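You operate a simulated robot arm through the tools that you are given. There is no shell and no other tool. Be economical: measure what you need, move in short steps, check, and stop when the job is done.

The job below is to be done with a simulated two-armed robot. You get a single attempt, and the scene is never put back.

## Task
Take the red napkin from the table top and lay it out flat on the bar top.
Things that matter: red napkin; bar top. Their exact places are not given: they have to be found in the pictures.

Only the result counts: the job must be done as asked and must still hold three seconds after the hand-in. Knocking over, shifting, dropping, spilling or breaking anything else fails it. Flat cloth is picked up by pressing the open fingertips on it (5 to 10 N) and closing them slowly along it; thin cloth reads only 2 to 8 mm in the jaws.

## Robot
Two 7-joint arms with two-finger parallel grippers on one trunk, on a base that drives. Base frame: it is fixed to the floor where the robot stands at the start and does not move with it; the origin is under the middle of the robot, x ahead of it, y to its left, z up. Readings come in mm, degrees, newtons and seconds.
The left shoulder is at the start at [70, 163, 1045], the right one opposite. Places, roughly: bar top [-1000, 400, 900]. Payload 3.43 kg a hand.
The tool frame of a hand sits at the grasp point between the pads (the TCP): z along the fingers, y along the line on which they close. The tips reach 34 mm beyond it. Largest opening 128 mm; finger width 24, thickness 12; the body of the gripper, 48 by 130 mm, starts 96 mm behind the TCP.
Orientation is that of the tool frame in the base frame, as a unit quaternion [w, x, y, z]. With the fingers straight down and closing along the base's y, the tool's x points along the base's -x, its y along +y and its z along -z.

## Interface
- The arms move only by the tool send_rows. It takes "left_increments", "right_increments" or both (then of equal length, played together; a hand with none holds still); each is a list of rows, each an object of numbers (a shift or turn left out is 0, a gripper value left out holds the last): "fingers": the finger opening in mm, from 0 to 128; "x", "y", "z": the shift along the base's x, y, z in mm; "ax", "ay", "az": the turn, a rotation vector about the base's x, y, z in degrees. In form: [{"fingers": .., "x": .., "y": .., "z": .., "ax": .., "ay": .., "az": ..}, ...]. A call has 1 to 12 rows; each row is the pose to reach, as a shift and turn from the pose commanded when the call began. Rows are played at 5 a second. More than 50 mm and 8.6 degrees between two rows, or a gripper value outside its range, and nothing of the call is played. Where a pose cannot be reached the arm comes as near as it can. A force on the tool above 40 N (or 10 N above the force at the start of the call, whichever is more), or a blocked arm, ends the call early, and 0.2 s more pass. The fingers move at their own pace (about 153 mm/s each) and stop on an object; they squeeze with about 23 N. The grip force told is the motor's: it shows also when the fingers shut on nothing. Time passes only in rows, and 0.2 s behind the last, so rows that repeat a pose let the fingers close. It gives the time, the measured TCP pose, the force on the tool (base axes), the opening and the grip force at its end, in the units of the frame above (readings bear some noise).
- Cameras (640 x 400 px; columns grow to the right, rows downward): "scene" is now at [76.4, 78.4, 1259]; the picture's right is [0.94, -0.33, -0.00], its down [-0.22, -0.65, -0.73] and it looks along [0.24, 0.69, -0.68] (base axes); focal length 214 px, centre (320, 200). "left" rides on the left gripper at [76, 11, -160] in its tool frame; the picture's right is [-0.15, 0.99, 0.00], its down [-0.88, -0.13, -0.46] and it looks along [-0.45, -0.07, 0.89] (tool axes); focal length 234 px, centre (320, 200). "right" rides on the right gripper at [76, -11, -160] in its tool frame; the picture's right is [0.15, 0.99, 0.00], its down [-0.88, 0.13, -0.46] and it looks along [-0.45, 0.07, 0.89] (tool axes); focal length 234 px, centre (320, 200).
- snapshot(camera): a new picture of that camera. The clock stands still meanwhile.
- raise_lower(by): slides the trunk up (or, below 0, down) by that many mm; the arms and the scene camera ride with it, the base frame stays. It gives what a move gives, with no picture.
- steer(legs): drives the robot by 1 to 6 legs, each [ahead, left, turn to the left] in mm, mm and degrees, along the robot's own axes; the way and the turn of a leg run together, so that a leg with both is an arc; at most 1500 mm and 180 degrees a leg. The arms and the cameras ride along, it lands a little off, and it stops where it bumps. It gives what a move gives.
- aim_head(pan, tilt): turns the head with the scene camera to pan (to the left, within 86 degrees either way) and tilt (down, from -29 to 69), counted from straight ahead of the robot. It gives what a move gives.
- pixel_to_xyz(camera, pixels): for up to 12 pixels [column, row] of the newest picture of that camera ("zoom" is the newest enlarged one), the place [x, y, z] in the base frame of the surface seen there, good to about 2 mm. The clock stands still meanwhile.
- inspect(camera, box): a new picture of the part [left, top, right, bottom] of that camera's present view, enlarged. The clock stands still meanwhile.
- sign_off(): hands the job in; it is judged then, once.

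Keep the steps short. Do not move on a guess: measure, check each grasp and each placing, and mend mistakes. In all there are 80 turns and 70 pictures (those below and enlarged ones count). Leave the grippers open and the arms clear of the work at the hand-in unless told otherwise, and finish with a single line.

The tools are called after "Request:" as a command line: name --argument value ..., lists and objects as JSON in quotes. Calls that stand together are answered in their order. send_rows: Moves the arms, as the interface text tells. Its arguments: {"type":"object","properties":{"left_increments":{"type":"array","items":{"type":"object","properties":{"fingers":{"type":"number"},"x":{"type":"number"},"y":{"type":"number"},"z":{"type":"number"},"ax":{"type":"number"},"ay":{"type":"number"},"az":{"type":"number"}}}},"right_increments":{"type":"array","items":{"type":"object","properties":{"fingers":{"type":"number"},"x":{"type":"number"},"y":{"type":"number"},"z":{"type":"number"},"ax":{"type":"number"},"ay":{"type":"number"},"az":{"type":"number"}}}}},"required":[]} The other tools are called the same way: raise_lower (by) slides the trunk up or down; steer (legs) drives the base; aim_head (pan, tilt) turns the head that bears the scene camera; snapshot (camera) takes a picture; pixel_to_xyz (camera, pixels) gives the place of the surface under pixels of a picture; inspect (camera, box) takes an enlarged picture of a part of a camera's view; sign_off () hands the job in.

At the start:

```text
time: 0.0
left_eef_pos: [343.4, 528.2, 1159.5]
left_ee_rot: [0.0, 0.0, 1.0, 0.0]
left_force: [-0.2, -0.4, 0.2]
left_finger_gap: 127.7
left_grip_force: 0.1
right_eef_pos: [694.7, 24.2, 1141.2]
right_ee_rot: [0.0, 0.0, 1.0, 0.0]
right_force: [-0.4, 0.1, 0.3]
right_finger_gap: 128.2
right_grip_force: 0.0
trunk travel left (down, up): [-525.0, 415.0]
robot x, y, heading: [0.7, -0.3, -0.3]
head pan, tilt: [70.8, 43.1]
```

scene: 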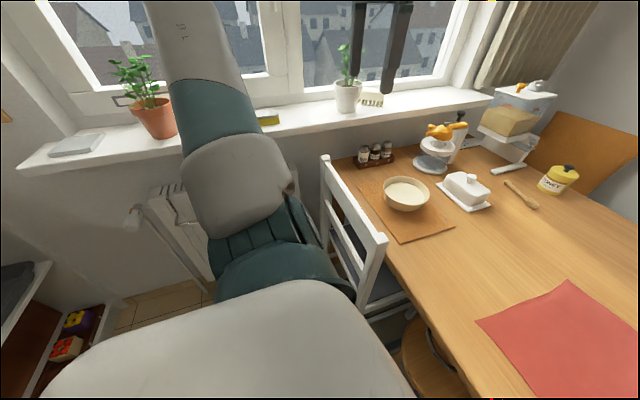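
right: 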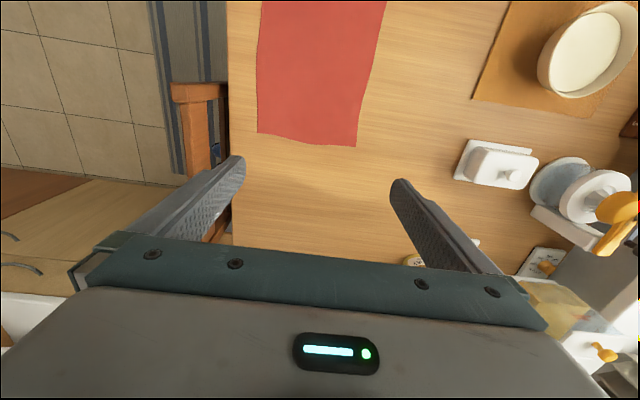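
left: 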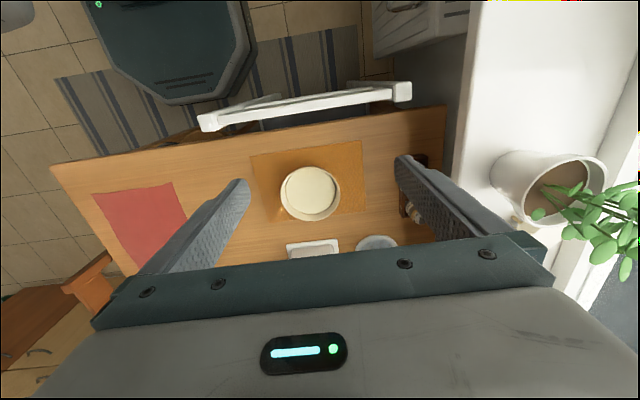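

The red napkin is at the lower right of the scene picture. I turn the head ahead to see all of it.

Request:
aim_head --pan 15 --tilt 50

Request:
snapshot --camera "scene"

```text
time: 1.2
left_eef_pos: [344.5, 529.2, 1159.8]
left_ee_rot: [0.0, -0.001, 1.0, 0.0]
left_force: [1.0, -0.5, 0.5]
left_finger_gap: 128.0
left_grip_force: 0.2
right_eef_pos: [694.3, 24.6, 1141.2]
right_ee_rot: [0.0, 0.0, 1.0, 0.0]
right_force: [-1.4, 0.0, 0.6]
right_finger_gap: 128.2
right_grip_force: 0.1
trunk travel left (down, up): [-525.0, 415.0]
robot x, y, heading: [-1.1, -3.7, 0.3]
head pan, tilt: [15.0, 50.0]
```

```text
66 pictures are left
```

scene: 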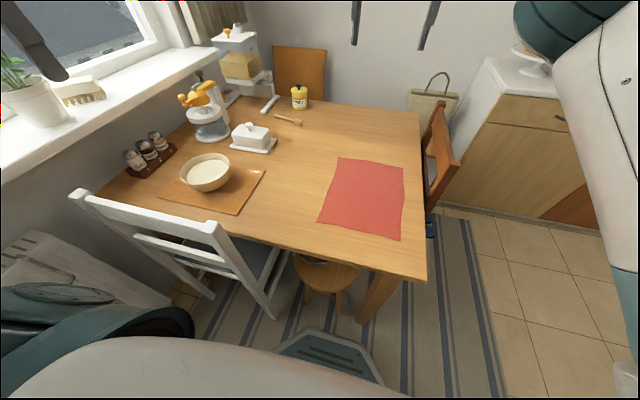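

I see the whole napkin. I measure its corners and the table edge.

Request:
pixel_to_xyz --camera "scene" --pixels '[[338, 158], [404, 166], [399, 238], [319, 221], [362, 195], [426, 280], [418, 113], [255, 235], [403, 200], [440, 150], [360, 230], [205, 160]]'

Request:
aim_head --pan 86 --tilt 25

Request:
snapshot --camera "scene"

```text
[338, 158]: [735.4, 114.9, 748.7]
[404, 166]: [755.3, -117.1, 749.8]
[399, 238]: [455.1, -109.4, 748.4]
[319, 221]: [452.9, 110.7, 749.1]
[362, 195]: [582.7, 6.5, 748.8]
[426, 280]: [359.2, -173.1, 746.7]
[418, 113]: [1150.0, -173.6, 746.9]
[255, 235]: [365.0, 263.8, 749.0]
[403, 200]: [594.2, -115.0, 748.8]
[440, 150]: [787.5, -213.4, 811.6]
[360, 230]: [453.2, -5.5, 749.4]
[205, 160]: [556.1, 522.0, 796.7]
```

```text
time: 2.7
left_eef_pos: [343.0, 528.5, 1159.6]
left_ee_rot: [0.0, 0.001, 1.0, -0.001]
left_force: [0.7, -0.1, 0.5]
left_finger_gap: 127.9
left_grip_force: 0.1
right_eef_pos: [693.8, 25.7, 1140.6]
right_ee_rot: [0.0, 0.0, 1.0, 0.0]
right_force: [1.4, -1.1, -0.7]
right_finger_gap: 128.2
right_grip_force: 0.0
trunk travel left (down, up): [-525.0, 415.0]
robot x, y, heading: [0.8, -1.9, 0.0]
head pan, tilt: [85.9, 25.0]
```

```text
65 pictures are left
```

scene: 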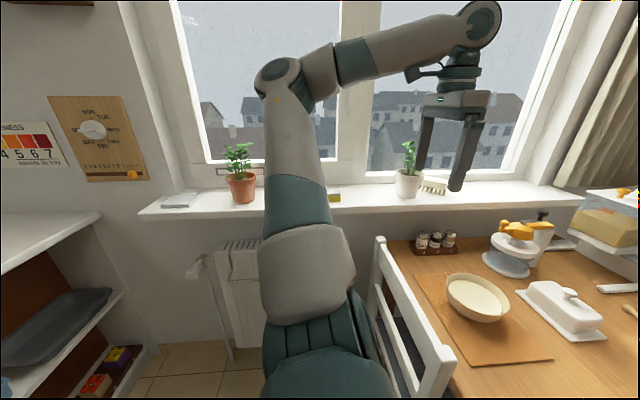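

I measure the sill, the pots and the white shelf at the left to judge the free room for turning.

Request:
pixel_to_xyz --camera "scene" --pixels '[[230, 210], [240, 190], [410, 190], [180, 200], [60, 230], [95, 212], [10, 268], [215, 270], [390, 250], [455, 360], [60, 310], [100, 110]]'

```text
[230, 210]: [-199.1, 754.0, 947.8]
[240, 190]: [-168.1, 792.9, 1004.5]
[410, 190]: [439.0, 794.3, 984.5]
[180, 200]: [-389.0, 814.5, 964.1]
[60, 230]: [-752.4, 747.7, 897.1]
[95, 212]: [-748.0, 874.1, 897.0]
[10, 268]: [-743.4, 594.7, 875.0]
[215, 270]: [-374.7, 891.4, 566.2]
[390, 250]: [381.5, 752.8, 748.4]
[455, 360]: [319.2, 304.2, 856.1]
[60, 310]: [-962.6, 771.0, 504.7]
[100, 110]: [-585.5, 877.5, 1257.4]
```

Request:
aim_head --pan -75 --tilt 40

Request:
snapshot --camera "scene"

```text
time: 5.2
left_eef_pos: [345.4, 529.0, 1159.2]
left_ee_rot: [0.0, 0.0, 1.0, 0.0]
left_force: [0.5, 0.5, 0.5]
left_finger_gap: 128.0
left_grip_force: 0.1
right_eef_pos: [694.7, 24.6, 1140.3]
right_ee_rot: [0.0, -0.001, 1.0, 0.0]
right_force: [-0.4, -0.1, 0.5]
right_finger_gap: 127.9
right_grip_force: 0.0
trunk travel left (down, up): [-525.0, 415.0]
robot x, y, heading: [-0.1, 1.1, -0.1]
head pan, tilt: [-75.0, 40.0]
```

```text
64 pictures are left
```

scene: 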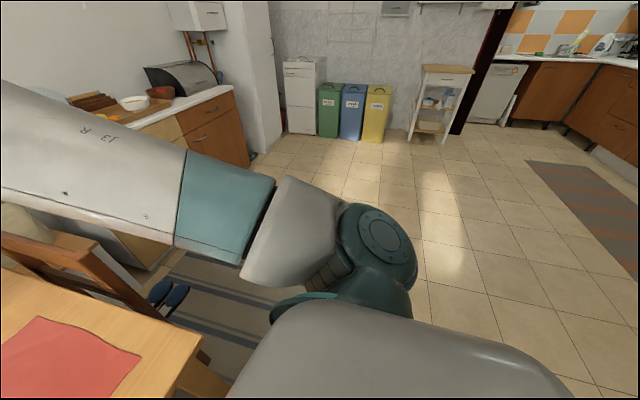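

There is room on the right and behind for driving. The napkin spans x 453..745, y -115..113, z 749. The bar top front edge is x≈-750 at z 897. I bring both hands above the near napkin edge, turned to close along x with the cameras outward.

Request:
send_rows --left_increments '[{"x": 12, "y": -40, "z": -10, "az": -8, "fingers": 60}, {"x": 24, "y": -80, "z": -20, "az": -16}, {"x": 36, "y": -120, "z": -30, "az": -24}, {"x": 48, "y": -160, "z": -40, "az": -32}, {"x": 60, "y": -200, "z": -50, "az": -40}, {"x": 72, "y": -240, "z": -60, "az": -48}, {"x": 84, "y": -280, "z": -70, "az": -56}, {"x": 96, "y": -320, "z": -80, "az": -64}, {"x": 108, "y": -360, "z": -90, "az": -72}, {"x": 120, "y": -400, "z": -100, "az": -80}, {"x": 131, "y": -440, "z": -110, "az": -88}, {"x": 132, "y": -443, "z": -115, "az": -90}]' --right_increments '[{"x": -20, "y": -10, "z": -10, "az": 8, "fingers": 60}, {"x": -40, "y": -20, "z": -20, "az": 16}, {"x": -60, "y": -30, "z": -30, "az": 24}, {"x": -80, "y": -40, "z": -40, "az": 32}, {"x": -100, "y": -50, "z": -50, "az": 40}, {"x": -120, "y": -60, "z": -60, "az": 48}, {"x": -140, "y": -70, "z": -70, "az": 56}, {"x": -160, "y": -80, "z": -80, "az": 64}, {"x": -180, "y": -90, "z": -90, "az": 72}, {"x": -200, "y": -100, "z": -95, "az": 80}, {"x": -219, "y": -108, "z": -97, "az": 88}, {"x": -219, "y": -109, "z": -97, "az": 90}]'

Request:
aim_head --pan 0 --tilt 50

Request:
snapshot --camera "scene"

```text
time: 7.8
left_eef_pos: [480.2, 126.0, 1053.3]
left_ee_rot: [0.0, 0.703, 0.711, 0.0]
left_force: [0.3, 0.8, -0.8]
left_finger_gap: 60.0
left_grip_force: 0.0
left hand out of reach, approached as far as the arm can: row 11, 12
right_eef_pos: [460.4, -78.1, 1041.1]
right_ee_rot: [0.0, -0.706, 0.708, 0.0]
right_force: [0.1, -1.1, -1.3]
right_finger_gap: 60.4
right_grip_force: 0.0
right hand out of reach, approached as far as the arm can: row 11, 12
trunk travel left (down, up): [-525.0, 415.0]
robot x, y, heading: [0.1, 2.4, 0.3]
head pan, tilt: [-75.0, 40.0]
```

```text
time: 9.2
left_eef_pos: [481.4, 125.0, 1053.4]
left_ee_rot: [0.0, 0.703, 0.711, 0.0]
left_force: [0.3, -0.5, -0.3]
left_finger_gap: 60.0
left_grip_force: 0.2
right_eef_pos: [460.3, -78.1, 1041.2]
right_ee_rot: [0.001, -0.706, 0.708, 0.0]
right_force: [0.4, -0.7, 0.0]
right_finger_gap: 59.8
right_grip_force: 0.0
trunk travel left (down, up): [-525.0, 415.0]
robot x, y, heading: [-1.0, 0.6, -0.3]
head pan, tilt: [0.0, 50.0]
```

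```text
63 pictures are left
```

scene: 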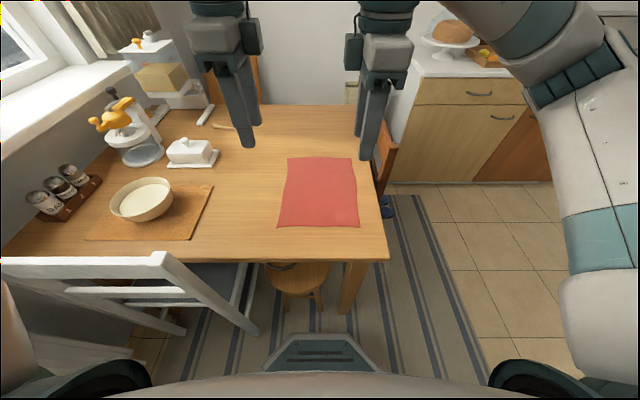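

The left hand is short of its place: too close to the robot's body. I back the robot up 150 mm so the reach is easier.

Request:
steer --legs '[[-150, 0, 0]]'

```text
time: 10.6
left_eef_pos: [332.7, 124.1, 1053.8]
left_ee_rot: [0.001, 0.703, 0.711, 0.001]
left_force: [0.1, 0.2, 0.0]
left_finger_gap: 60.0
left_grip_force: 0.1
right_eef_pos: [311.3, -78.1, 1041.4]
right_ee_rot: [0.001, -0.705, 0.709, 0.0]
right_force: [-0.3, 0.5, 0.8]
right_finger_gap: 59.9
right_grip_force: 0.2
trunk travel left (down, up): [-525.0, 415.0]
robot x, y, heading: [-149.7, 3.3, 0.1]
head pan, tilt: [0.0, 50.0]
```

Now both hands go forward to x≈478, y≈±80, z≈900.

Request:
send_rows --left_increments '[{"x": 36, "y": -11, "z": -20}, {"x": 72, "y": -22, "z": -40}, {"x": 108, "y": -33, "z": -60}, {"x": 145, "y": -44, "z": -90}, {"x": 145, "y": -44, "z": -120}, {"x": 145, "y": -44, "z": -150}, {"x": 145, "y": -44, "z": -150}]' --right_increments '[{"x": 41, "z": -20}, {"x": 82, "z": -40}, {"x": 123, "z": -60}, {"x": 164, "z": -80}, {"x": 164, "y": -2, "z": -110}, {"x": 164, "y": -2, "z": -140}, {"x": 164, "y": -2, "z": -140}]'

Request:
snapshot --camera "scene"

Request:
snapshot --camera "left"

```text
time: 12.2
left_eef_pos: [437.0, 155.2, 912.4]
left_ee_rot: [0.001, 0.703, 0.711, 0.0]
left_force: [0.5, 0.3, 0.2]
left_finger_gap: 60.0
left_grip_force: 0.1
left hand out of reach, approached as far as the arm can: row 1, 2, 3, 4, 5, 6, 7
right_eef_pos: [332.5, -45.9, 940.7]
right_ee_rot: [-0.001, -0.704, 0.71, 0.001]
right_force: [0.1, 0.3, 0.0]
right_finger_gap: 60.0
right_grip_force: 0.0
right hand out of reach, approached as far as the arm can: row 1, 2, 3, 4, 5, 6, 7
trunk travel left (down, up): [-525.0, 415.0]
robot x, y, heading: [-145.2, 4.7, 0.0]
head pan, tilt: [0.0, 50.0]
```

```text
62 pictures are left
```

scene: 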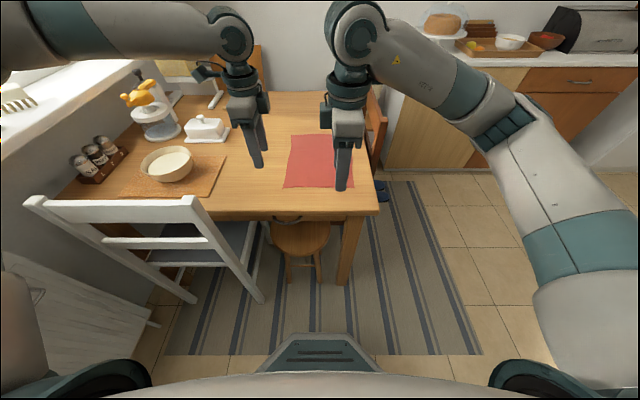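

```text
61 pictures are left
```

left: 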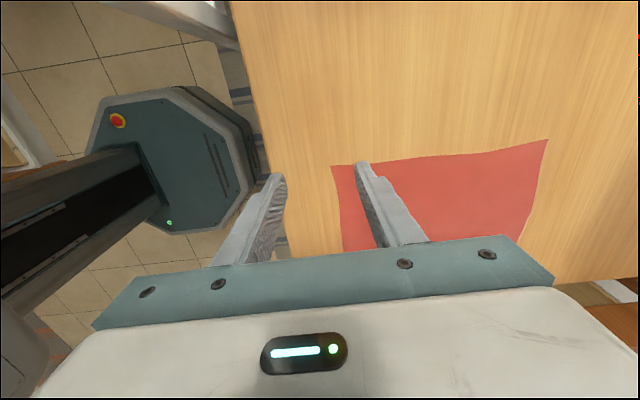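

The 90° turn limits both arms. I turn both hands back by 45° (fingers then close across the corners) and try for the places again.

Request:
send_rows --left_increments '[{"az": 8}, {"az": 16}, {"az": 24}, {"az": 32}, {"az": 40}, {"az": 45}, {"az": 45}]' --right_increments '[{"az": -8}, {"az": -16}, {"az": -24}, {"az": -32}, {"az": -40}, {"az": -45}, {"az": -45}]'

```text
time: 13.8
left_eef_pos: [435.1, 157.8, 913.9]
left_ee_rot: [0.0, 0.377, 0.926, 0.0]
left_force: [-1.0, 0.0, 1.2]
left_finger_gap: 59.9
left_grip_force: 0.0
right_eef_pos: [327.4, -42.7, 944.1]
right_ee_rot: [0.0, -0.38, 0.925, 0.0]
right_force: [-0.1, -0.7, 0.3]
right_finger_gap: 59.9
right_grip_force: 0.1
trunk travel left (down, up): [-525.0, 415.0]
robot x, y, heading: [-150.4, -0.7, 0.0]
head pan, tilt: [0.0, 50.0]
```

Request:
send_rows --left_increments '[{"x": 10, "y": -17, "z": -3}, {"x": 20, "y": -34, "z": -6}, {"x": 30, "y": -51, "z": -9}, {"x": 40, "y": -68, "z": -12}, {"x": 40, "y": -68, "z": -14}]' --right_increments '[{"x": 37, "y": -12, "z": -10}, {"x": 74, "y": -25, "z": -20}, {"x": 111, "y": -37, "z": -30}, {"x": 148, "y": -50, "z": -44}, {"x": 148, "y": -50, "z": -44}]'

Request:
snapshot --camera "scene"

```text
time: 15.0
left_eef_pos: [435.9, 155.5, 913.2]
left_ee_rot: [0.0, 0.377, 0.926, 0.0]
left_force: [-0.3, 0.3, 0.1]
left_finger_gap: 59.9
left_grip_force: 0.1
left hand out of reach, approached as far as the arm can: row 1, 2, 3, 4, 5
right_eef_pos: [476.3, -94.4, 899.5]
right_ee_rot: [0.0, -0.381, 0.924, 0.0]
right_force: [-0.5, -0.3, -0.3]
right_finger_gap: 60.0
right_grip_force: 0.0
trunk travel left (down, up): [-525.0, 415.0]
robot x, y, heading: [-149.0, -0.6, 0.1]
head pan, tilt: [0.0, 50.0]
```

```text
60 pictures are left
```

scene: 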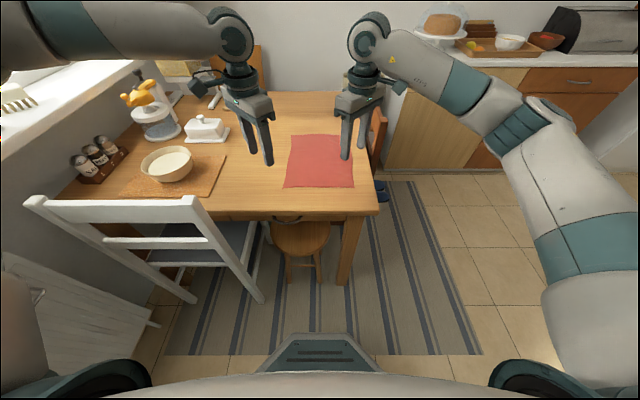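

The left arm stays stuck at y≈155. I test it with its starting orientation (45° more).

Request:
send_rows --left_increments '[{"az": 8, "z": 10}, {"az": 16, "z": 20}, {"az": 24, "z": 30}, {"az": 32, "z": 40}, {"az": 40, "z": 50}, {"az": 45, "z": 60}, {"az": 45, "x": 10, "y": -20, "z": 60}, {"az": 45, "x": 20, "y": -40, "z": 60}, {"az": 45, "x": 40, "y": -60, "z": 60}, {"az": 45, "x": 40, "y": -60, "z": 60}]'

```text
time: 17.2
left_eef_pos: [439.8, 156.2, 969.0]
left_ee_rot: [0.001, -0.005, 1.0, 0.0]
left_force: [1.0, -0.2, -0.4]
left_finger_gap: 60.0
left_grip_force: 0.0
left hand out of reach, approached as far as the arm can: row 7, 8, 9, 10
right_eef_pos: [474.9, -94.0, 900.2]
right_ee_rot: [0.0, -0.382, 0.924, 0.0]
right_force: [-0.3, -0.7, -0.4]
right_finger_gap: 59.9
right_grip_force: 0.0
trunk travel left (down, up): [-525.0, 415.0]
robot x, y, heading: [-144.9, -3.8, 0.0]
head pan, tilt: [0.0, 50.0]
```

The left arm cannot swing further inward. I shift the robot 110 mm to the right so that the napkin lies more to the left side.

Request:
steer --legs '[[0, -110, 0]]'

```text
time: 18.4
left_eef_pos: [440.4, 47.9, 969.0]
left_ee_rot: [0.001, -0.005, 1.0, 0.0]
left_force: [-0.2, -0.7, -0.3]
left_finger_gap: 60.3
left_grip_force: 0.1
right_eef_pos: [474.6, -202.1, 900.1]
right_ee_rot: [-0.001, -0.381, 0.924, -0.001]
right_force: [0.0, -0.2, 0.3]
right_finger_gap: 60.0
right_grip_force: 0.1
trunk travel left (down, up): [-525.0, 415.0]
robot x, y, heading: [-146.4, -108.8, -0.2]
head pan, tilt: [0.0, 50.0]
```

Request:
send_rows --left_increments '[{"x": 6, "y": 7, "az": -8}, {"x": 12, "y": 14, "az": -16}, {"x": 18, "y": 21, "az": -24}, {"x": 24, "y": 28, "az": -32}, {"x": 30, "y": 35, "az": -40}, {"x": 34, "y": 42, "az": -45, "z": -20}, {"x": 34, "y": 42, "az": -45, "z": -45}, {"x": 34, "y": 42, "az": -45, "z": -70}, {"x": 34, "y": 42, "az": -45, "z": -70}]' --right_increments '[{"y": 15}, {"y": 30}, {"y": 45}, {"y": 60}, {"y": 75}, {"y": 90}, {"y": 105}, {"y": 115}, {"y": 115}]'

Request:
snapshot --camera "left"

Request:
snapshot --camera "right"

```text
time: 20.4
left_eef_pos: [473.8, 89.5, 899.6]
left_ee_rot: [0.001, 0.377, 0.926, 0.0]
left_force: [0.0, -0.8, 0.4]
left_finger_gap: 59.7
left_grip_force: 0.0
right_eef_pos: [475.2, -85.6, 900.0]
right_ee_rot: [0.0, -0.381, 0.924, 0.0]
right_force: [0.6, 0.0, 0.4]
right_finger_gap: 59.9
right_grip_force: 0.0
trunk travel left (down, up): [-525.0, 415.0]
robot x, y, heading: [-144.9, -105.9, 0.1]
head pan, tilt: [0.0, 50.0]
```

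```text
59 pictures are left
```

left: 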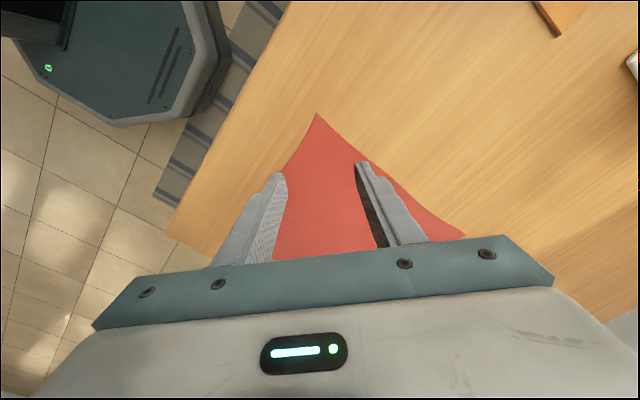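

```text
58 pictures are left
```

right: 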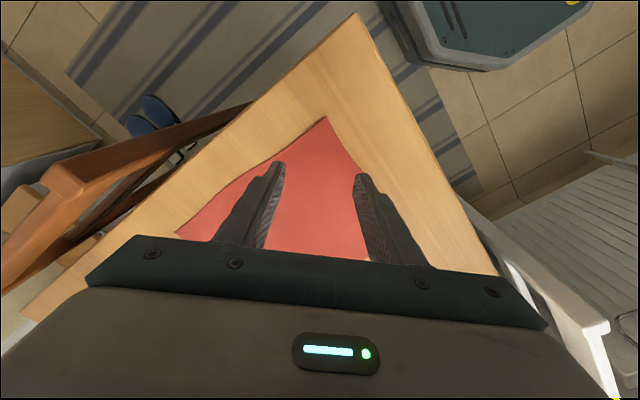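

Both hands are over the corners. I lower to z≈790 (tips 7 mm above), opening 40.

Request:
send_rows --left_increments '[{"x": 3, "y": -3, "z": -30, "fingers": 40}, {"x": 3, "y": -3, "z": -60}, {"x": 3, "y": -3, "z": -85}, {"x": 3, "y": -3, "z": -103}, {"x": 3, "y": -3, "z": -110}, {"x": 3, "y": -3, "z": -110}]' --right_increments '[{"x": 3, "y": 0, "z": -30, "fingers": 40}, {"x": 3, "y": 0, "z": -60}, {"x": 3, "y": 0, "z": -85}, {"x": 3, "y": 0, "z": -103}, {"x": 3, "y": 0, "z": -110}, {"x": 3, "y": 0, "z": -110}]'

Request:
snapshot --camera "left"

Request:
snapshot --camera "right"

```text
time: 21.8
left_eef_pos: [464.2, 104.6, 797.9]
left_ee_rot: [0.001, 0.377, 0.926, -0.002]
left_force: [-0.6, 0.2, 0.1]
left_finger_gap: 39.8
left_grip_force: 0.0
left hand out of reach, approached as far as the arm can: row 2, 3, 4, 5, 6
right_eef_pos: [478.3, -85.8, 789.1]
right_ee_rot: [0.0, -0.382, 0.924, 0.0]
right_force: [-1.3, 0.1, -0.5]
right_finger_gap: 40.1
right_grip_force: 0.1
trunk travel left (down, up): [-525.0, 415.0]
robot x, y, heading: [-149.0, -106.9, 0.0]
head pan, tilt: [0.0, 50.0]
```

```text
57 pictures are left
```

left: 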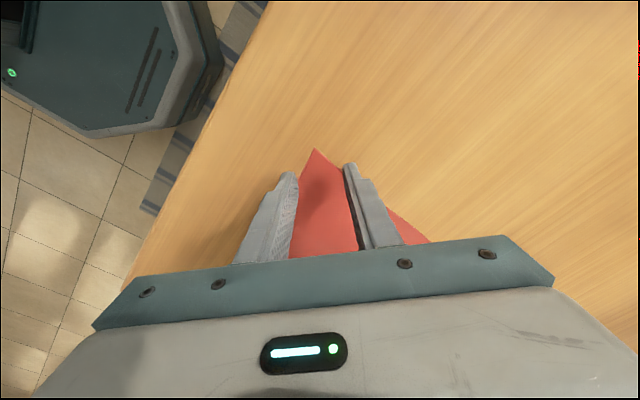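

```text
56 pictures are left
```

right: 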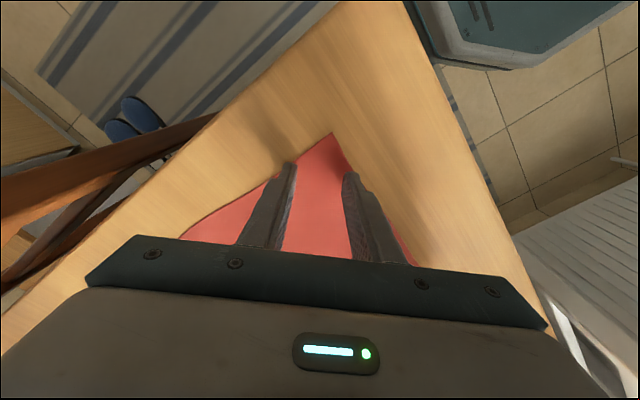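

The left arm is limited again low down. I raise both 40 mm and shift the robot another 60 mm to the right.

Request:
send_rows --left_increments '[{"z": 20}, {"z": 40}]' --right_increments '[{"z": 20}, {"z": 40}]'

Request:
steer --legs '[[0, -60, 0]]'

```text
time: 22.4
left_eef_pos: [463.1, 105.1, 839.6]
left_ee_rot: [0.001, 0.377, 0.926, -0.001]
left_force: [0.4, 1.0, -0.7]
left_finger_gap: 39.9
left_grip_force: 0.0
right_eef_pos: [476.9, -86.7, 829.8]
right_ee_rot: [0.0, -0.383, 0.924, 0.0]
right_force: [-0.4, 0.3, -0.3]
right_finger_gap: 39.9
right_grip_force: 0.0
trunk travel left (down, up): [-525.0, 415.0]
robot x, y, heading: [-146.0, -109.1, 0.2]
head pan, tilt: [0.0, 50.0]
```

```text
time: 23.4
left_eef_pos: [464.6, 44.0, 839.9]
left_ee_rot: [0.0, 0.377, 0.926, 0.0]
left_force: [-0.2, -0.7, 0.5]
left_finger_gap: 39.6
left_grip_force: 0.0
right_eef_pos: [478.7, -146.8, 829.5]
right_ee_rot: [0.002, -0.381, 0.924, 0.0]
right_force: [-0.7, -0.6, 0.4]
right_finger_gap: 40.1
right_grip_force: 0.1
trunk travel left (down, up): [-525.0, 415.0]
robot x, y, heading: [-149.0, -165.6, -0.1]
head pan, tilt: [0.0, 50.0]
```

Back over the corners: left to (476, 88), right to (478, -86), both to z≈792.

Request:
send_rows --left_increments '[{"x": 6, "y": 22}, {"x": 12, "y": 44}, {"x": 12, "y": 44, "z": -20}, {"x": 12, "y": 44, "z": -40}, {"x": 12, "y": 44, "z": -48}, {"x": 12, "y": 44, "z": -48}]' --right_increments '[{"y": 30}, {"y": 60}, {"y": 60, "z": -15}, {"y": 60, "z": -30}, {"y": 60, "z": -38}, {"y": 60, "z": -38}]'

```text
time: 24.8
left_eef_pos: [476.6, 90.2, 790.9]
left_ee_rot: [0.001, 0.378, 0.926, -0.001]
left_force: [0.0, 0.0, -0.2]
left_finger_gap: 39.9
left_grip_force: 0.2
right_eef_pos: [478.2, -86.3, 791.8]
right_ee_rot: [0.001, -0.382, 0.924, 0.0]
right_force: [1.3, -0.1, 0.1]
right_finger_gap: 40.0
right_grip_force: 0.1
trunk travel left (down, up): [-525.0, 415.0]
robot x, y, heading: [-147.0, -167.5, -0.2]
head pan, tilt: [0.0, 50.0]
```

Both in place. I lower gently onto the cloth in small steps.

Request:
send_rows --left_increments '[{"z": -3}, {"z": -6}, {"z": -8}, {"z": -9}]' --right_increments '[{"z": -3}, {"z": -6}, {"z": -8}, {"z": -9}]'

Request:
snapshot --camera "left"

Request:
snapshot --camera "right"

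```text
time: 25.8
left_eef_pos: [475.0, 88.5, 784.7]
left_ee_rot: [0.002, 0.377, 0.926, 0.001]
left_force: [1.9, 3.1, 21.1]
left_finger_gap: 39.5
left_grip_force: 0.0
right_eef_pos: [475.8, -86.1, 784.7]
right_ee_rot: [0.002, -0.381, 0.925, 0.0]
right_force: [1.8, -0.6, 7.5]
right_finger_gap: 40.0
right_grip_force: 0.1
trunk travel left (down, up): [-525.0, 415.0]
robot x, y, heading: [-149.2, -167.9, -0.2]
head pan, tilt: [0.0, 50.0]
```

```text
55 pictures are left
```

left: 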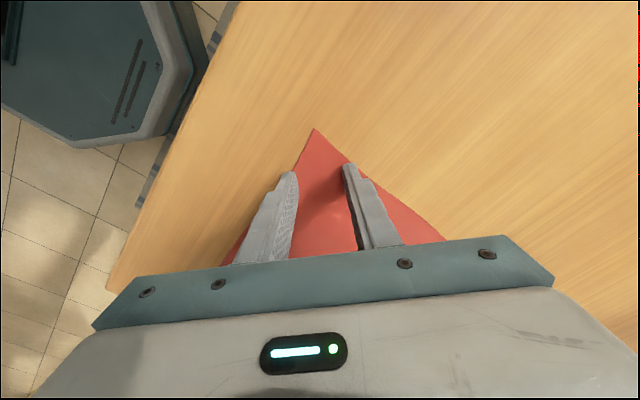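

```text
54 pictures are left
```

right: 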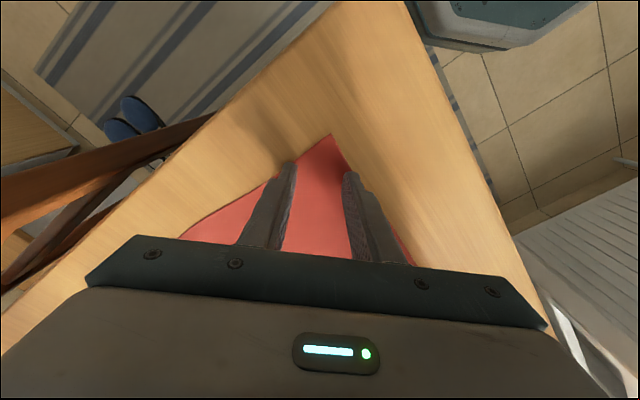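

Left presses 21 N, too hard, and the tips sit right at the cloth's edges. I lift 5 mm, shift 8 mm inwards on each and open only 30, then press down again, less on the left.

Request:
send_rows --left_increments '[{"z": 6, "fingers": 30}, {"z": 6, "x": 6, "y": -6}, {"z": 3, "x": 6, "y": -6}, {"z": 1.8, "x": 6, "y": -6}, {"z": 1.2, "x": 6, "y": -6}]' --right_increments '[{"z": 6, "fingers": 30}, {"z": 6, "x": 6, "y": 6}, {"z": 3, "x": 6, "y": 6}, {"z": 1, "x": 6, "y": 6}, {"z": 0, "x": 6, "y": 6}]'

Request:
snapshot --camera "left"

Request:
snapshot --camera "right"

```text
time: 26.9
left_eef_pos: [481.7, 82.5, 785.0]
left_ee_rot: [0.002, 0.377, 0.926, 0.0]
left_force: [2.1, 2.5, 11.2]
left_finger_gap: 29.0
left_grip_force: 0.1
right_eef_pos: [482.3, -80.0, 785.1]
right_ee_rot: [0.001, -0.381, 0.924, 0.0]
right_force: [0.9, -1.2, 10.9]
right_finger_gap: 30.0
right_grip_force: 0.1
trunk travel left (down, up): [-525.0, 415.0]
robot x, y, heading: [-147.5, -166.1, -0.1]
head pan, tilt: [0.0, 50.0]
```

```text
53 pictures are left
```

left: 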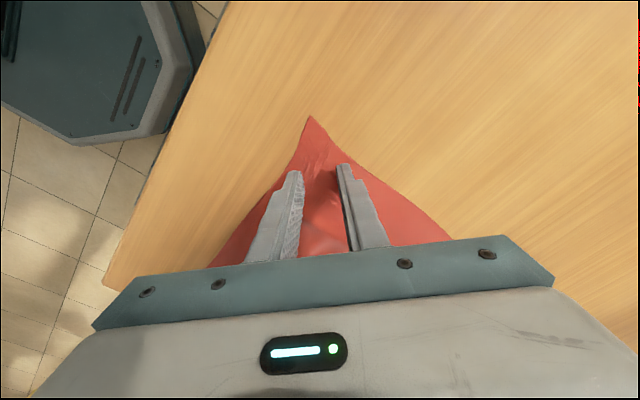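

```text
52 pictures are left
```

right: 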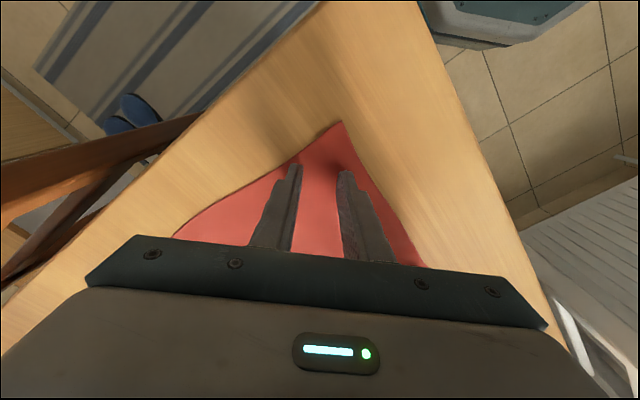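

Good: cloth between both fingers and about 11 N each. I close slowly.

Request:
send_rows --left_increments '[{"fingers": 26}, {"fingers": 22}, {"fingers": 18}, {"fingers": 14}, {"fingers": 10}, {"fingers": 6}, {"fingers": 2}, {"fingers": 0}, {"fingers": 0}]' --right_increments '[{"fingers": 26}, {"fingers": 22}, {"fingers": 18}, {"fingers": 14}, {"fingers": 10}, {"fingers": 6}, {"fingers": 2}, {"fingers": 0}, {"fingers": 0}]'

Request:
snapshot --camera "left"

Request:
snapshot --camera "right"

```text
time: 28.9
left_eef_pos: [479.2, 81.8, 785.0]
left_ee_rot: [0.002, 0.377, 0.926, -0.001]
left_force: [-0.4, -1.1, 12.3]
left_finger_gap: 2.0
left_grip_force: 23.2
right_eef_pos: [482.8, -80.6, 785.7]
right_ee_rot: [0.002, -0.381, 0.925, 0.0]
right_force: [1.6, -0.6, 20.1]
right_finger_gap: 0.0
right_grip_force: 23.2
trunk travel left (down, up): [-525.0, 415.0]
robot x, y, heading: [-151.4, -164.9, -0.0]
head pan, tilt: [0.0, 50.0]
```

```text
51 pictures are left
```

left: 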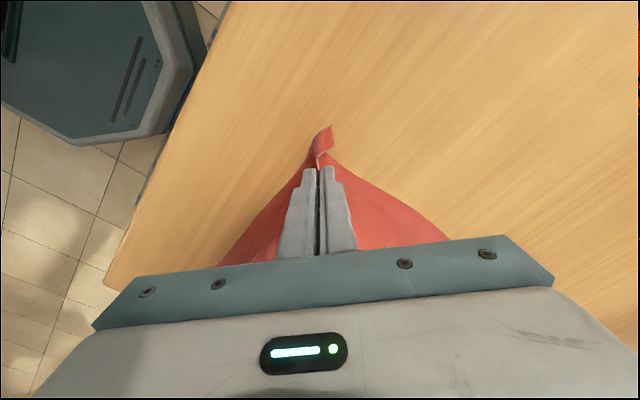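

```text
50 pictures are left
```

right: 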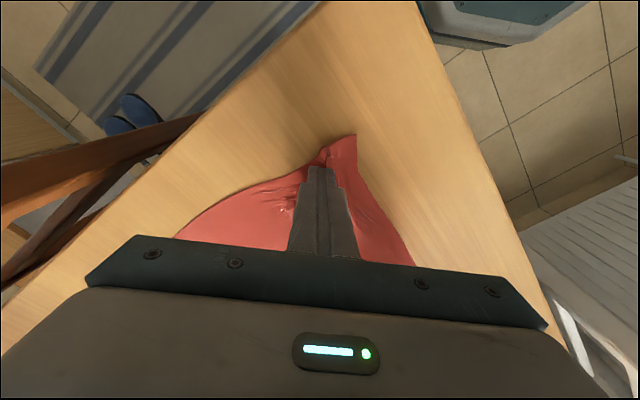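

Left holds (2.0 mm). Right reads 0: missed. I lift it, open to 38, press again.

Request:
send_rows --right_increments '[{"z": 6}, {"z": 10, "fingers": 40}, {"z": 10, "fingers": 40}, {"z": 5}, {"z": 2}, {"z": 0}, {"z": 0}]'

Request:
snapshot --camera "right"

```text
time: 30.6
left_eef_pos: [479.7, 83.3, 784.8]
left_ee_rot: [0.001, 0.377, 0.926, 0.0]
left_force: [-3.3, -0.9, 21.5]
left_finger_gap: 1.9
left_grip_force: 22.7
right_eef_pos: [481.8, -80.6, 784.8]
right_ee_rot: [0.002, -0.382, 0.924, -0.001]
right_force: [-0.5, -0.4, 5.0]
right_finger_gap: 40.1
right_grip_force: 0.0
trunk travel left (down, up): [-525.0, 415.0]
robot x, y, heading: [-148.7, -168.6, 0.0]
head pan, tilt: [0.0, 50.0]
```

```text
49 pictures are left
```

right: 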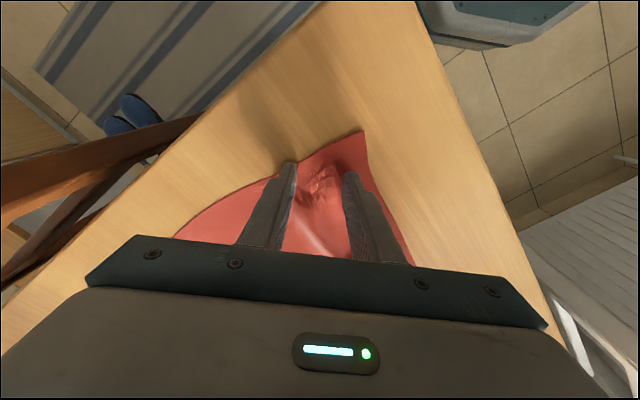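

The left finger of that hand is at the cloth's edge. I shift it 9 mm towards the picture's right (tool +y = (-6,+6)) with a lift, then press again.

Request:
send_rows --right_increments '[{"z": 6}, {"z": 6, "x": -6, "y": 7, "fingers": 36}, {"z": 3, "x": -6, "y": 7}, {"z": 1, "x": -6, "y": 7}, {"z": -0.3, "x": -6, "y": 7}, {"z": -0.3, "x": -6, "y": 7}]'

Request:
snapshot --camera "right"

```text
time: 31.9
left_eef_pos: [479.5, 82.5, 785.0]
left_ee_rot: [0.001, 0.377, 0.926, 0.001]
left_force: [-2.4, 0.4, 20.8]
left_finger_gap: 1.7
left_grip_force: 23.4
right_eef_pos: [476.4, -73.9, 785.9]
right_ee_rot: [0.002, -0.38, 0.925, 0.0]
right_force: [0.1, -1.3, 7.6]
right_finger_gap: 36.1
right_grip_force: 0.1
trunk travel left (down, up): [-525.0, 415.0]
robot x, y, heading: [-151.4, -168.8, 0.1]
head pan, tilt: [0.0, 50.0]
```

```text
48 pictures are left
```

right: 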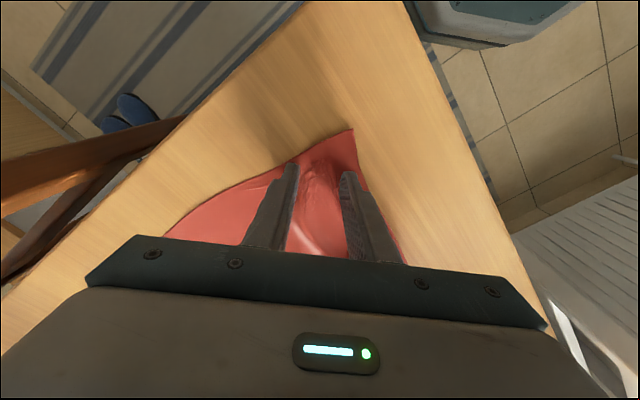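

Both tips are on cloth with 7.6 N. I close the right slowly.

Request:
send_rows --right_increments '[{"fingers": 32}, {"fingers": 28}, {"fingers": 24}, {"fingers": 20}, {"fingers": 16}, {"fingers": 13}, {"fingers": 10}, {"fingers": 7}, {"fingers": 4}, {"fingers": 1}, {"fingers": 0}]'

Request:
snapshot --camera "right"

```text
time: 34.4
left_eef_pos: [478.8, 84.2, 784.9]
left_ee_rot: [0.002, 0.378, 0.926, 0.001]
left_force: [0.7, -2.9, 15.3]
left_finger_gap: 2.1
left_grip_force: 22.7
right_eef_pos: [475.5, -73.3, 786.9]
right_ee_rot: [0.002, -0.382, 0.924, 0.0]
right_force: [0.4, 3.7, 16.7]
right_finger_gap: 1.8
right_grip_force: 23.2
trunk travel left (down, up): [-525.0, 415.0]
robot x, y, heading: [-148.2, -166.3, 0.2]
head pan, tilt: [0.0, 50.0]
```

```text
47 pictures are left
```

right: 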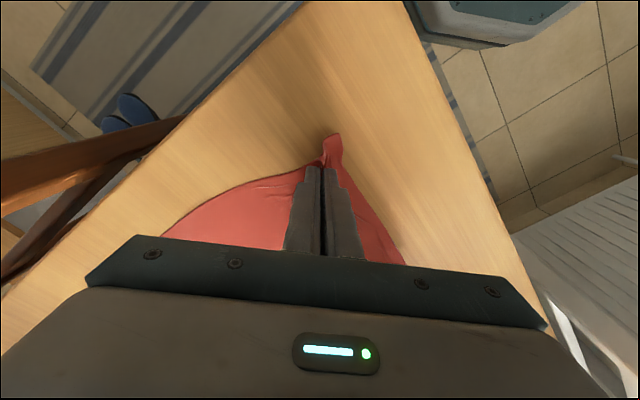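

Both hands hold about 2 mm of cloth. I lift slowly by 60 mm and check.

Request:
send_rows --left_increments '[{"z": 8}, {"z": 20}, {"z": 35}, {"z": 60}]' --right_increments '[{"z": 8}, {"z": 20}, {"z": 35}, {"z": 60}]'

Request:
snapshot --camera "scene"

```text
time: 35.4
left_eef_pos: [478.0, 83.2, 845.0]
left_ee_rot: [0.001, 0.377, 0.926, -0.001]
left_force: [0.0, 0.0, 0.2]
left_finger_gap: 1.8
left_grip_force: 23.4
right_eef_pos: [475.6, -73.9, 845.2]
right_ee_rot: [0.001, -0.382, 0.924, -0.001]
right_force: [-0.4, 0.6, -0.3]
right_finger_gap: 2.0
right_grip_force: 22.9
trunk travel left (down, up): [-525.0, 415.0]
robot x, y, heading: [-150.0, -166.3, 0.1]
head pan, tilt: [0.0, 50.0]
```

```text
46 pictures are left
```

scene: 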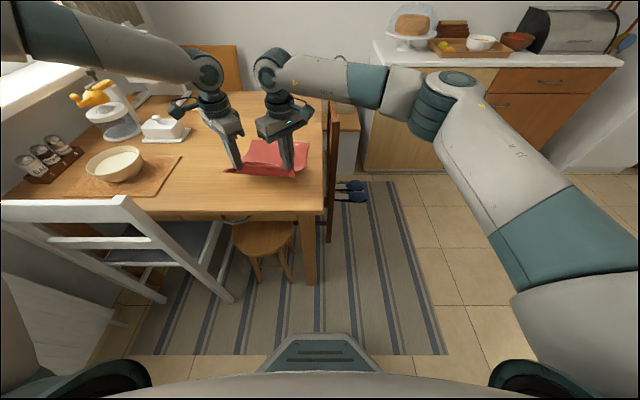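

Both corners are held. I raise by the trunk 330 mm, keeping the arm pose.

Request:
raise_lower --by 330

Request:
snapshot --camera "scene"

```text
time: 38.6
left_eef_pos: [481.5, 83.2, 1172.9]
left_ee_rot: [0.0, 0.378, 0.926, -0.002]
left_force: [0.7, -0.1, 0.3]
left_finger_gap: 1.8
left_grip_force: 23.4
right_eef_pos: [477.9, -72.7, 1173.1]
right_ee_rot: [0.0, -0.382, 0.924, 0.0]
right_force: [0.2, 0.1, 0.5]
right_finger_gap: 2.0
right_grip_force: 23.1
trunk travel left (down, up): [-855.0, 85.0]
robot x, y, heading: [-146.2, -168.2, -0.2]
head pan, tilt: [0.0, 50.0]
```

```text
45 pictures are left
```

scene: 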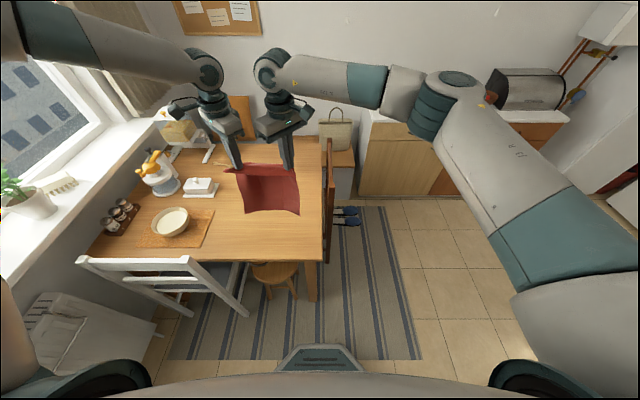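

The cloth hangs freely from both hands. I back off, sidestep to the right into the open floor, and turn right 90° to look at the bar.

Request:
steer --legs '[[-150, 0, 0], [0, -400, 0], [0, 0, -90]]'

Request:
aim_head --pan -80 --tilt 35

Request:
snapshot --camera "scene"

```text
time: 45.9
left_eef_pos: [-50.1, -1200.0, 1172.8]
left_ee_rot: [0.001, 0.922, 0.386, -0.002]
left_force: [0.4, 0.4, 0.4]
left_finger_gap: 1.8
left_grip_force: 22.9
right_eef_pos: [-206.7, -1195.1, 1171.4]
right_ee_rot: [-0.001, 0.386, 0.922, 0.0]
right_force: [0.3, 0.1, 0.4]
right_finger_gap: 1.8
right_grip_force: 23.3
trunk travel left (down, up): [-855.0, 85.0]
robot x, y, heading: [-298.6, -568.4, -90.3]
head pan, tilt: [0.0, 50.0]
```

```text
time: 47.4
left_eef_pos: [-50.4, -1201.4, 1174.3]
left_ee_rot: [0.001, 0.922, 0.387, 0.0]
left_force: [-1.0, 1.0, -0.5]
left_finger_gap: 2.0
left_grip_force: 22.6
right_eef_pos: [-206.1, -1197.0, 1173.2]
right_ee_rot: [0.0, 0.387, 0.922, 0.0]
right_force: [0.6, 0.1, 0.4]
right_finger_gap: 2.0
right_grip_force: 23.0
trunk travel left (down, up): [-855.0, 85.0]
robot x, y, heading: [-299.1, -568.8, -90.3]
head pan, tilt: [-80.0, 35.0]
```

```text
44 pictures are left
```

scene: 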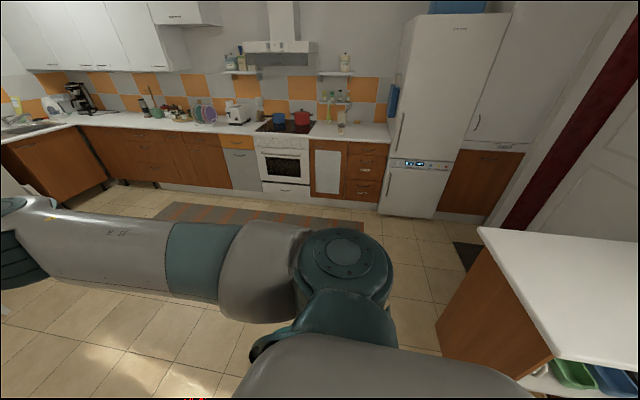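

The bar's near end is at the right. I measure its corners, then turn a bit more to see it whole.

Request:
pixel_to_xyz --camera "scene" --pixels '[[482, 229], [554, 357], [630, 243], [630, 300], [520, 290], [345, 245], [290, 235]]'

Request:
steer --legs '[[0, 0, -45]]'

Request:
aim_head --pan -60 --tilt 30

Request:
snapshot --camera "scene"

```text
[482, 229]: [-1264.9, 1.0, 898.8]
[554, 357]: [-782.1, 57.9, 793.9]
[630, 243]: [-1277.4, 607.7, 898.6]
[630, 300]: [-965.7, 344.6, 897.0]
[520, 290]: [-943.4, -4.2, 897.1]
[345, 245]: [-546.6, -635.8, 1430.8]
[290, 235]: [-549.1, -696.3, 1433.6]
```

```text
time: 49.9
left_eef_pos: [-564.0, -1193.0, 1173.3]
left_ee_rot: [-0.002, 1.0, 0.007, -0.001]
left_force: [-0.3, 0.0, 0.2]
left_finger_gap: 1.8
left_grip_force: 23.0
right_eef_pos: [-671.5, -1080.0, 1173.7]
right_ee_rot: [0.0, 0.708, 0.706, 0.0]
right_force: [0.3, 0.2, 0.6]
right_finger_gap: 1.7
right_grip_force: 22.8
trunk travel left (down, up): [-855.0, 85.0]
robot x, y, heading: [-301.9, -569.9, -134.8]
head pan, tilt: [-80.0, 35.0]
```

```text
time: 50.7
left_eef_pos: [-566.0, -1192.1, 1173.0]
left_ee_rot: [0.001, 1.0, 0.007, 0.0]
left_force: [-0.7, 0.3, -0.1]
left_finger_gap: 1.8
left_grip_force: 23.2
right_eef_pos: [-672.4, -1081.0, 1172.8]
right_ee_rot: [0.0, 0.708, 0.707, 0.0]
right_force: [-0.3, -0.1, -0.8]
right_finger_gap: 1.9
right_grip_force: 23.0
trunk travel left (down, up): [-855.0, 85.0]
robot x, y, heading: [-296.0, -571.2, -134.8]
head pan, tilt: [-60.0, 30.0]
```

```text
43 pictures are left
```

scene: 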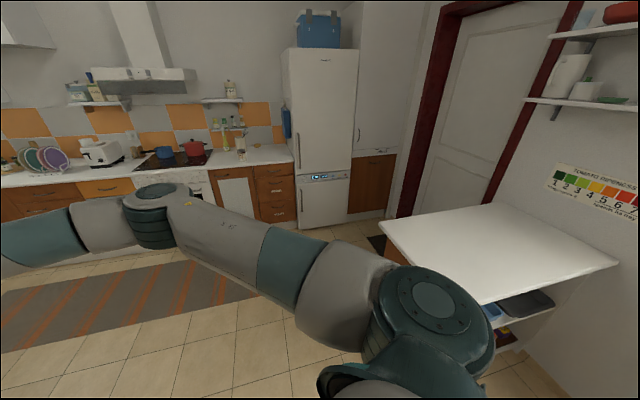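

The bar top is empty and its near end lies at y≈0, x -1265..-745, z 897. I will work from that end, facing +y from open floor. I go back from it and turn left round to heading 90.

Request:
steer --legs '[[198, 198, 0], [0, 0, 135], [0, 0, 90]]'

Request:
aim_head --pan 40 --tilt 40

Request:
snapshot --camera "scene"

```text
time: 62.1
left_eef_pos: [-563.6, -226.5, 1173.0]
left_ee_rot: [0.0, -0.399, 0.917, 0.001]
left_force: [-0.2, -0.1, 0.8]
left_finger_gap: 2.1
left_grip_force: 22.7
right_eef_pos: [-408.2, -226.9, 1172.6]
right_ee_rot: [0.0, 0.928, -0.372, 0.001]
right_force: [0.5, -0.8, 0.2]
right_finger_gap: 1.8
right_grip_force: 22.8
trunk travel left (down, up): [-855.0, 85.0]
robot x, y, heading: [-298.8, -848.9, 91.5]
head pan, tilt: [-60.0, 30.0]
```

```text
time: 63.9
left_eef_pos: [-564.6, -226.8, 1173.7]
left_ee_rot: [0.001, -0.4, 0.917, 0.0]
left_force: [1.0, 0.4, -0.4]
left_finger_gap: 2.0
left_grip_force: 23.3
right_eef_pos: [-409.3, -225.1, 1172.4]
right_ee_rot: [-0.001, 0.928, -0.372, -0.001]
right_force: [-0.7, 0.2, 0.2]
right_finger_gap: 1.9
right_grip_force: 23.3
trunk travel left (down, up): [-855.0, 85.0]
robot x, y, heading: [-299.5, -848.1, 91.2]
head pan, tilt: [40.0, 40.0]
```

```text
42 pictures are left
```

scene: 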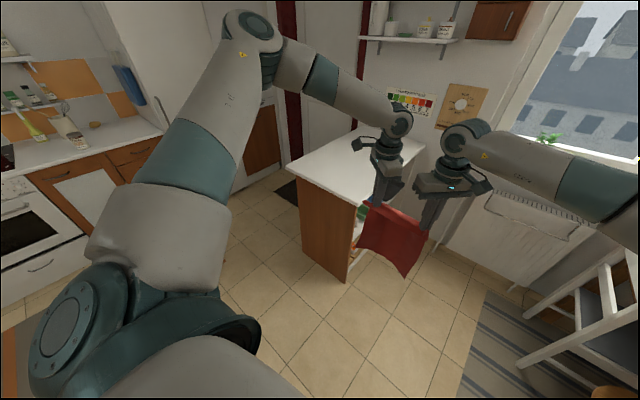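

I measure the cloth's lower edge, the left elbow and the counter on the left before stepping left.

Request:
pixel_to_xyz --camera "scene" --pixels '[[407, 276], [358, 245], [395, 235], [100, 240], [200, 200], [120, 160], [150, 230], [300, 190], [245, 60]]'

```text
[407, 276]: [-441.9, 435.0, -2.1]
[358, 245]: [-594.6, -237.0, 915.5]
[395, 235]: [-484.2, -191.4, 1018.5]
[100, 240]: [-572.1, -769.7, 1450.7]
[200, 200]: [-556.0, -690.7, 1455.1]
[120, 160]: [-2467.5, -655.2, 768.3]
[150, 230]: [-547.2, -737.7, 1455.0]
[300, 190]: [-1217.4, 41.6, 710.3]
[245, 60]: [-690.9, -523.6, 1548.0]
```

Clear room. I raise the trunk another 75 mm, so the cloth clears the bar, and step left, correcting the heading.

Request:
raise_lower --by 75

Request:
steer --legs '[[0, 0, -1.3], [0, 520, 0]]'

Request:
send_rows --left_increments '[{"y": 20}, {"y": 40}, {"y": 60}, {"y": 80}, {"y": 80}]' --right_increments '[{"y": 20}, {"y": 40}, {"y": 60}, {"y": 80}, {"y": 80}]'

Request:
aim_head --pan 15 --tilt 45

Request:
snapshot --camera "scene"

```text
time: 65.0
left_eef_pos: [-564.8, -226.8, 1248.8]
left_ee_rot: [0.001, -0.399, 0.917, -0.001]
left_force: [0.4, -0.5, 0.4]
left_finger_gap: 1.9
left_grip_force: 22.8
right_eef_pos: [-407.7, -227.3, 1247.8]
right_ee_rot: [-0.001, 0.928, -0.373, 0.0]
right_force: [0.6, -0.7, 0.3]
right_finger_gap: 1.9
right_grip_force: 22.8
trunk travel left (down, up): [-930.0, 10.0]
robot x, y, heading: [-299.7, -851.8, 91.1]
head pan, tilt: [40.0, 40.0]
```

```text
time: 68.4
left_eef_pos: [-1068.0, -220.0, 1249.1]
left_ee_rot: [0.0, -0.388, 0.922, 0.0]
left_force: [1.3, 0.5, 0.7]
left_finger_gap: 1.7
left_grip_force: 23.0
right_eef_pos: [-912.7, -223.9, 1248.0]
right_ee_rot: [-0.001, 0.923, -0.385, -0.002]
right_force: [-0.3, 0.0, 0.0]
right_finger_gap: 1.9
right_grip_force: 23.1
trunk travel left (down, up): [-930.0, 10.0]
robot x, y, heading: [-820.9, -850.6, 90.0]
head pan, tilt: [40.0, 40.0]
```

```text
time: 69.6
left_eef_pos: [-1079.4, -162.7, 1255.3]
left_ee_rot: [0.002, -0.387, 0.922, 0.0]
left_force: [13.2, 2.4, -0.6]
left_finger_gap: 1.7
left_grip_force: 23.0
left hand out of reach, approached as far as the arm can: row 3, 4, 5
right_eef_pos: [-914.2, -142.9, 1248.2]
right_ee_rot: [0.0, 0.923, -0.385, -0.002]
right_force: [-13.4, -2.1, 0.0]
right_finger_gap: 2.0
right_grip_force: 22.6
trunk travel left (down, up): [-930.0, 10.0]
robot x, y, heading: [-820.1, -849.1, 89.7]
head pan, tilt: [40.0, 40.0]
```

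```text
time: 70.5
left_eef_pos: [-1081.3, -163.5, 1253.8]
left_ee_rot: [0.001, -0.387, 0.922, 0.0]
left_force: [16.5, 1.6, -1.4]
left_finger_gap: 2.1
left_grip_force: 23.1
right_eef_pos: [-914.7, -143.4, 1248.3]
right_ee_rot: [0.0, 0.923, -0.384, 0.001]
right_force: [-17.1, -1.4, 0.5]
right_finger_gap: 2.1
right_grip_force: 23.1
trunk travel left (down, up): [-930.0, 10.0]
robot x, y, heading: [-819.6, -849.2, 90.0]
head pan, tilt: [15.0, 45.0]
```

```text
41 pictures are left
```

scene: 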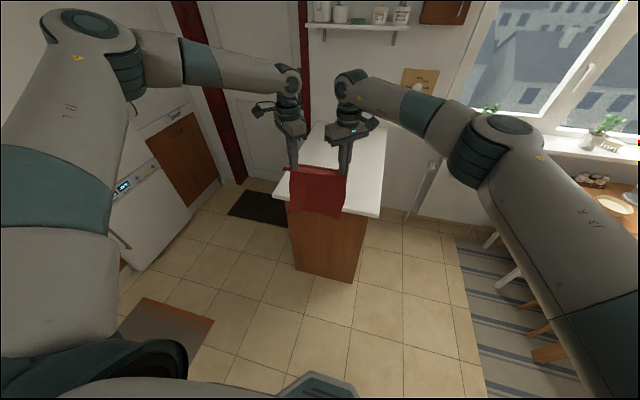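

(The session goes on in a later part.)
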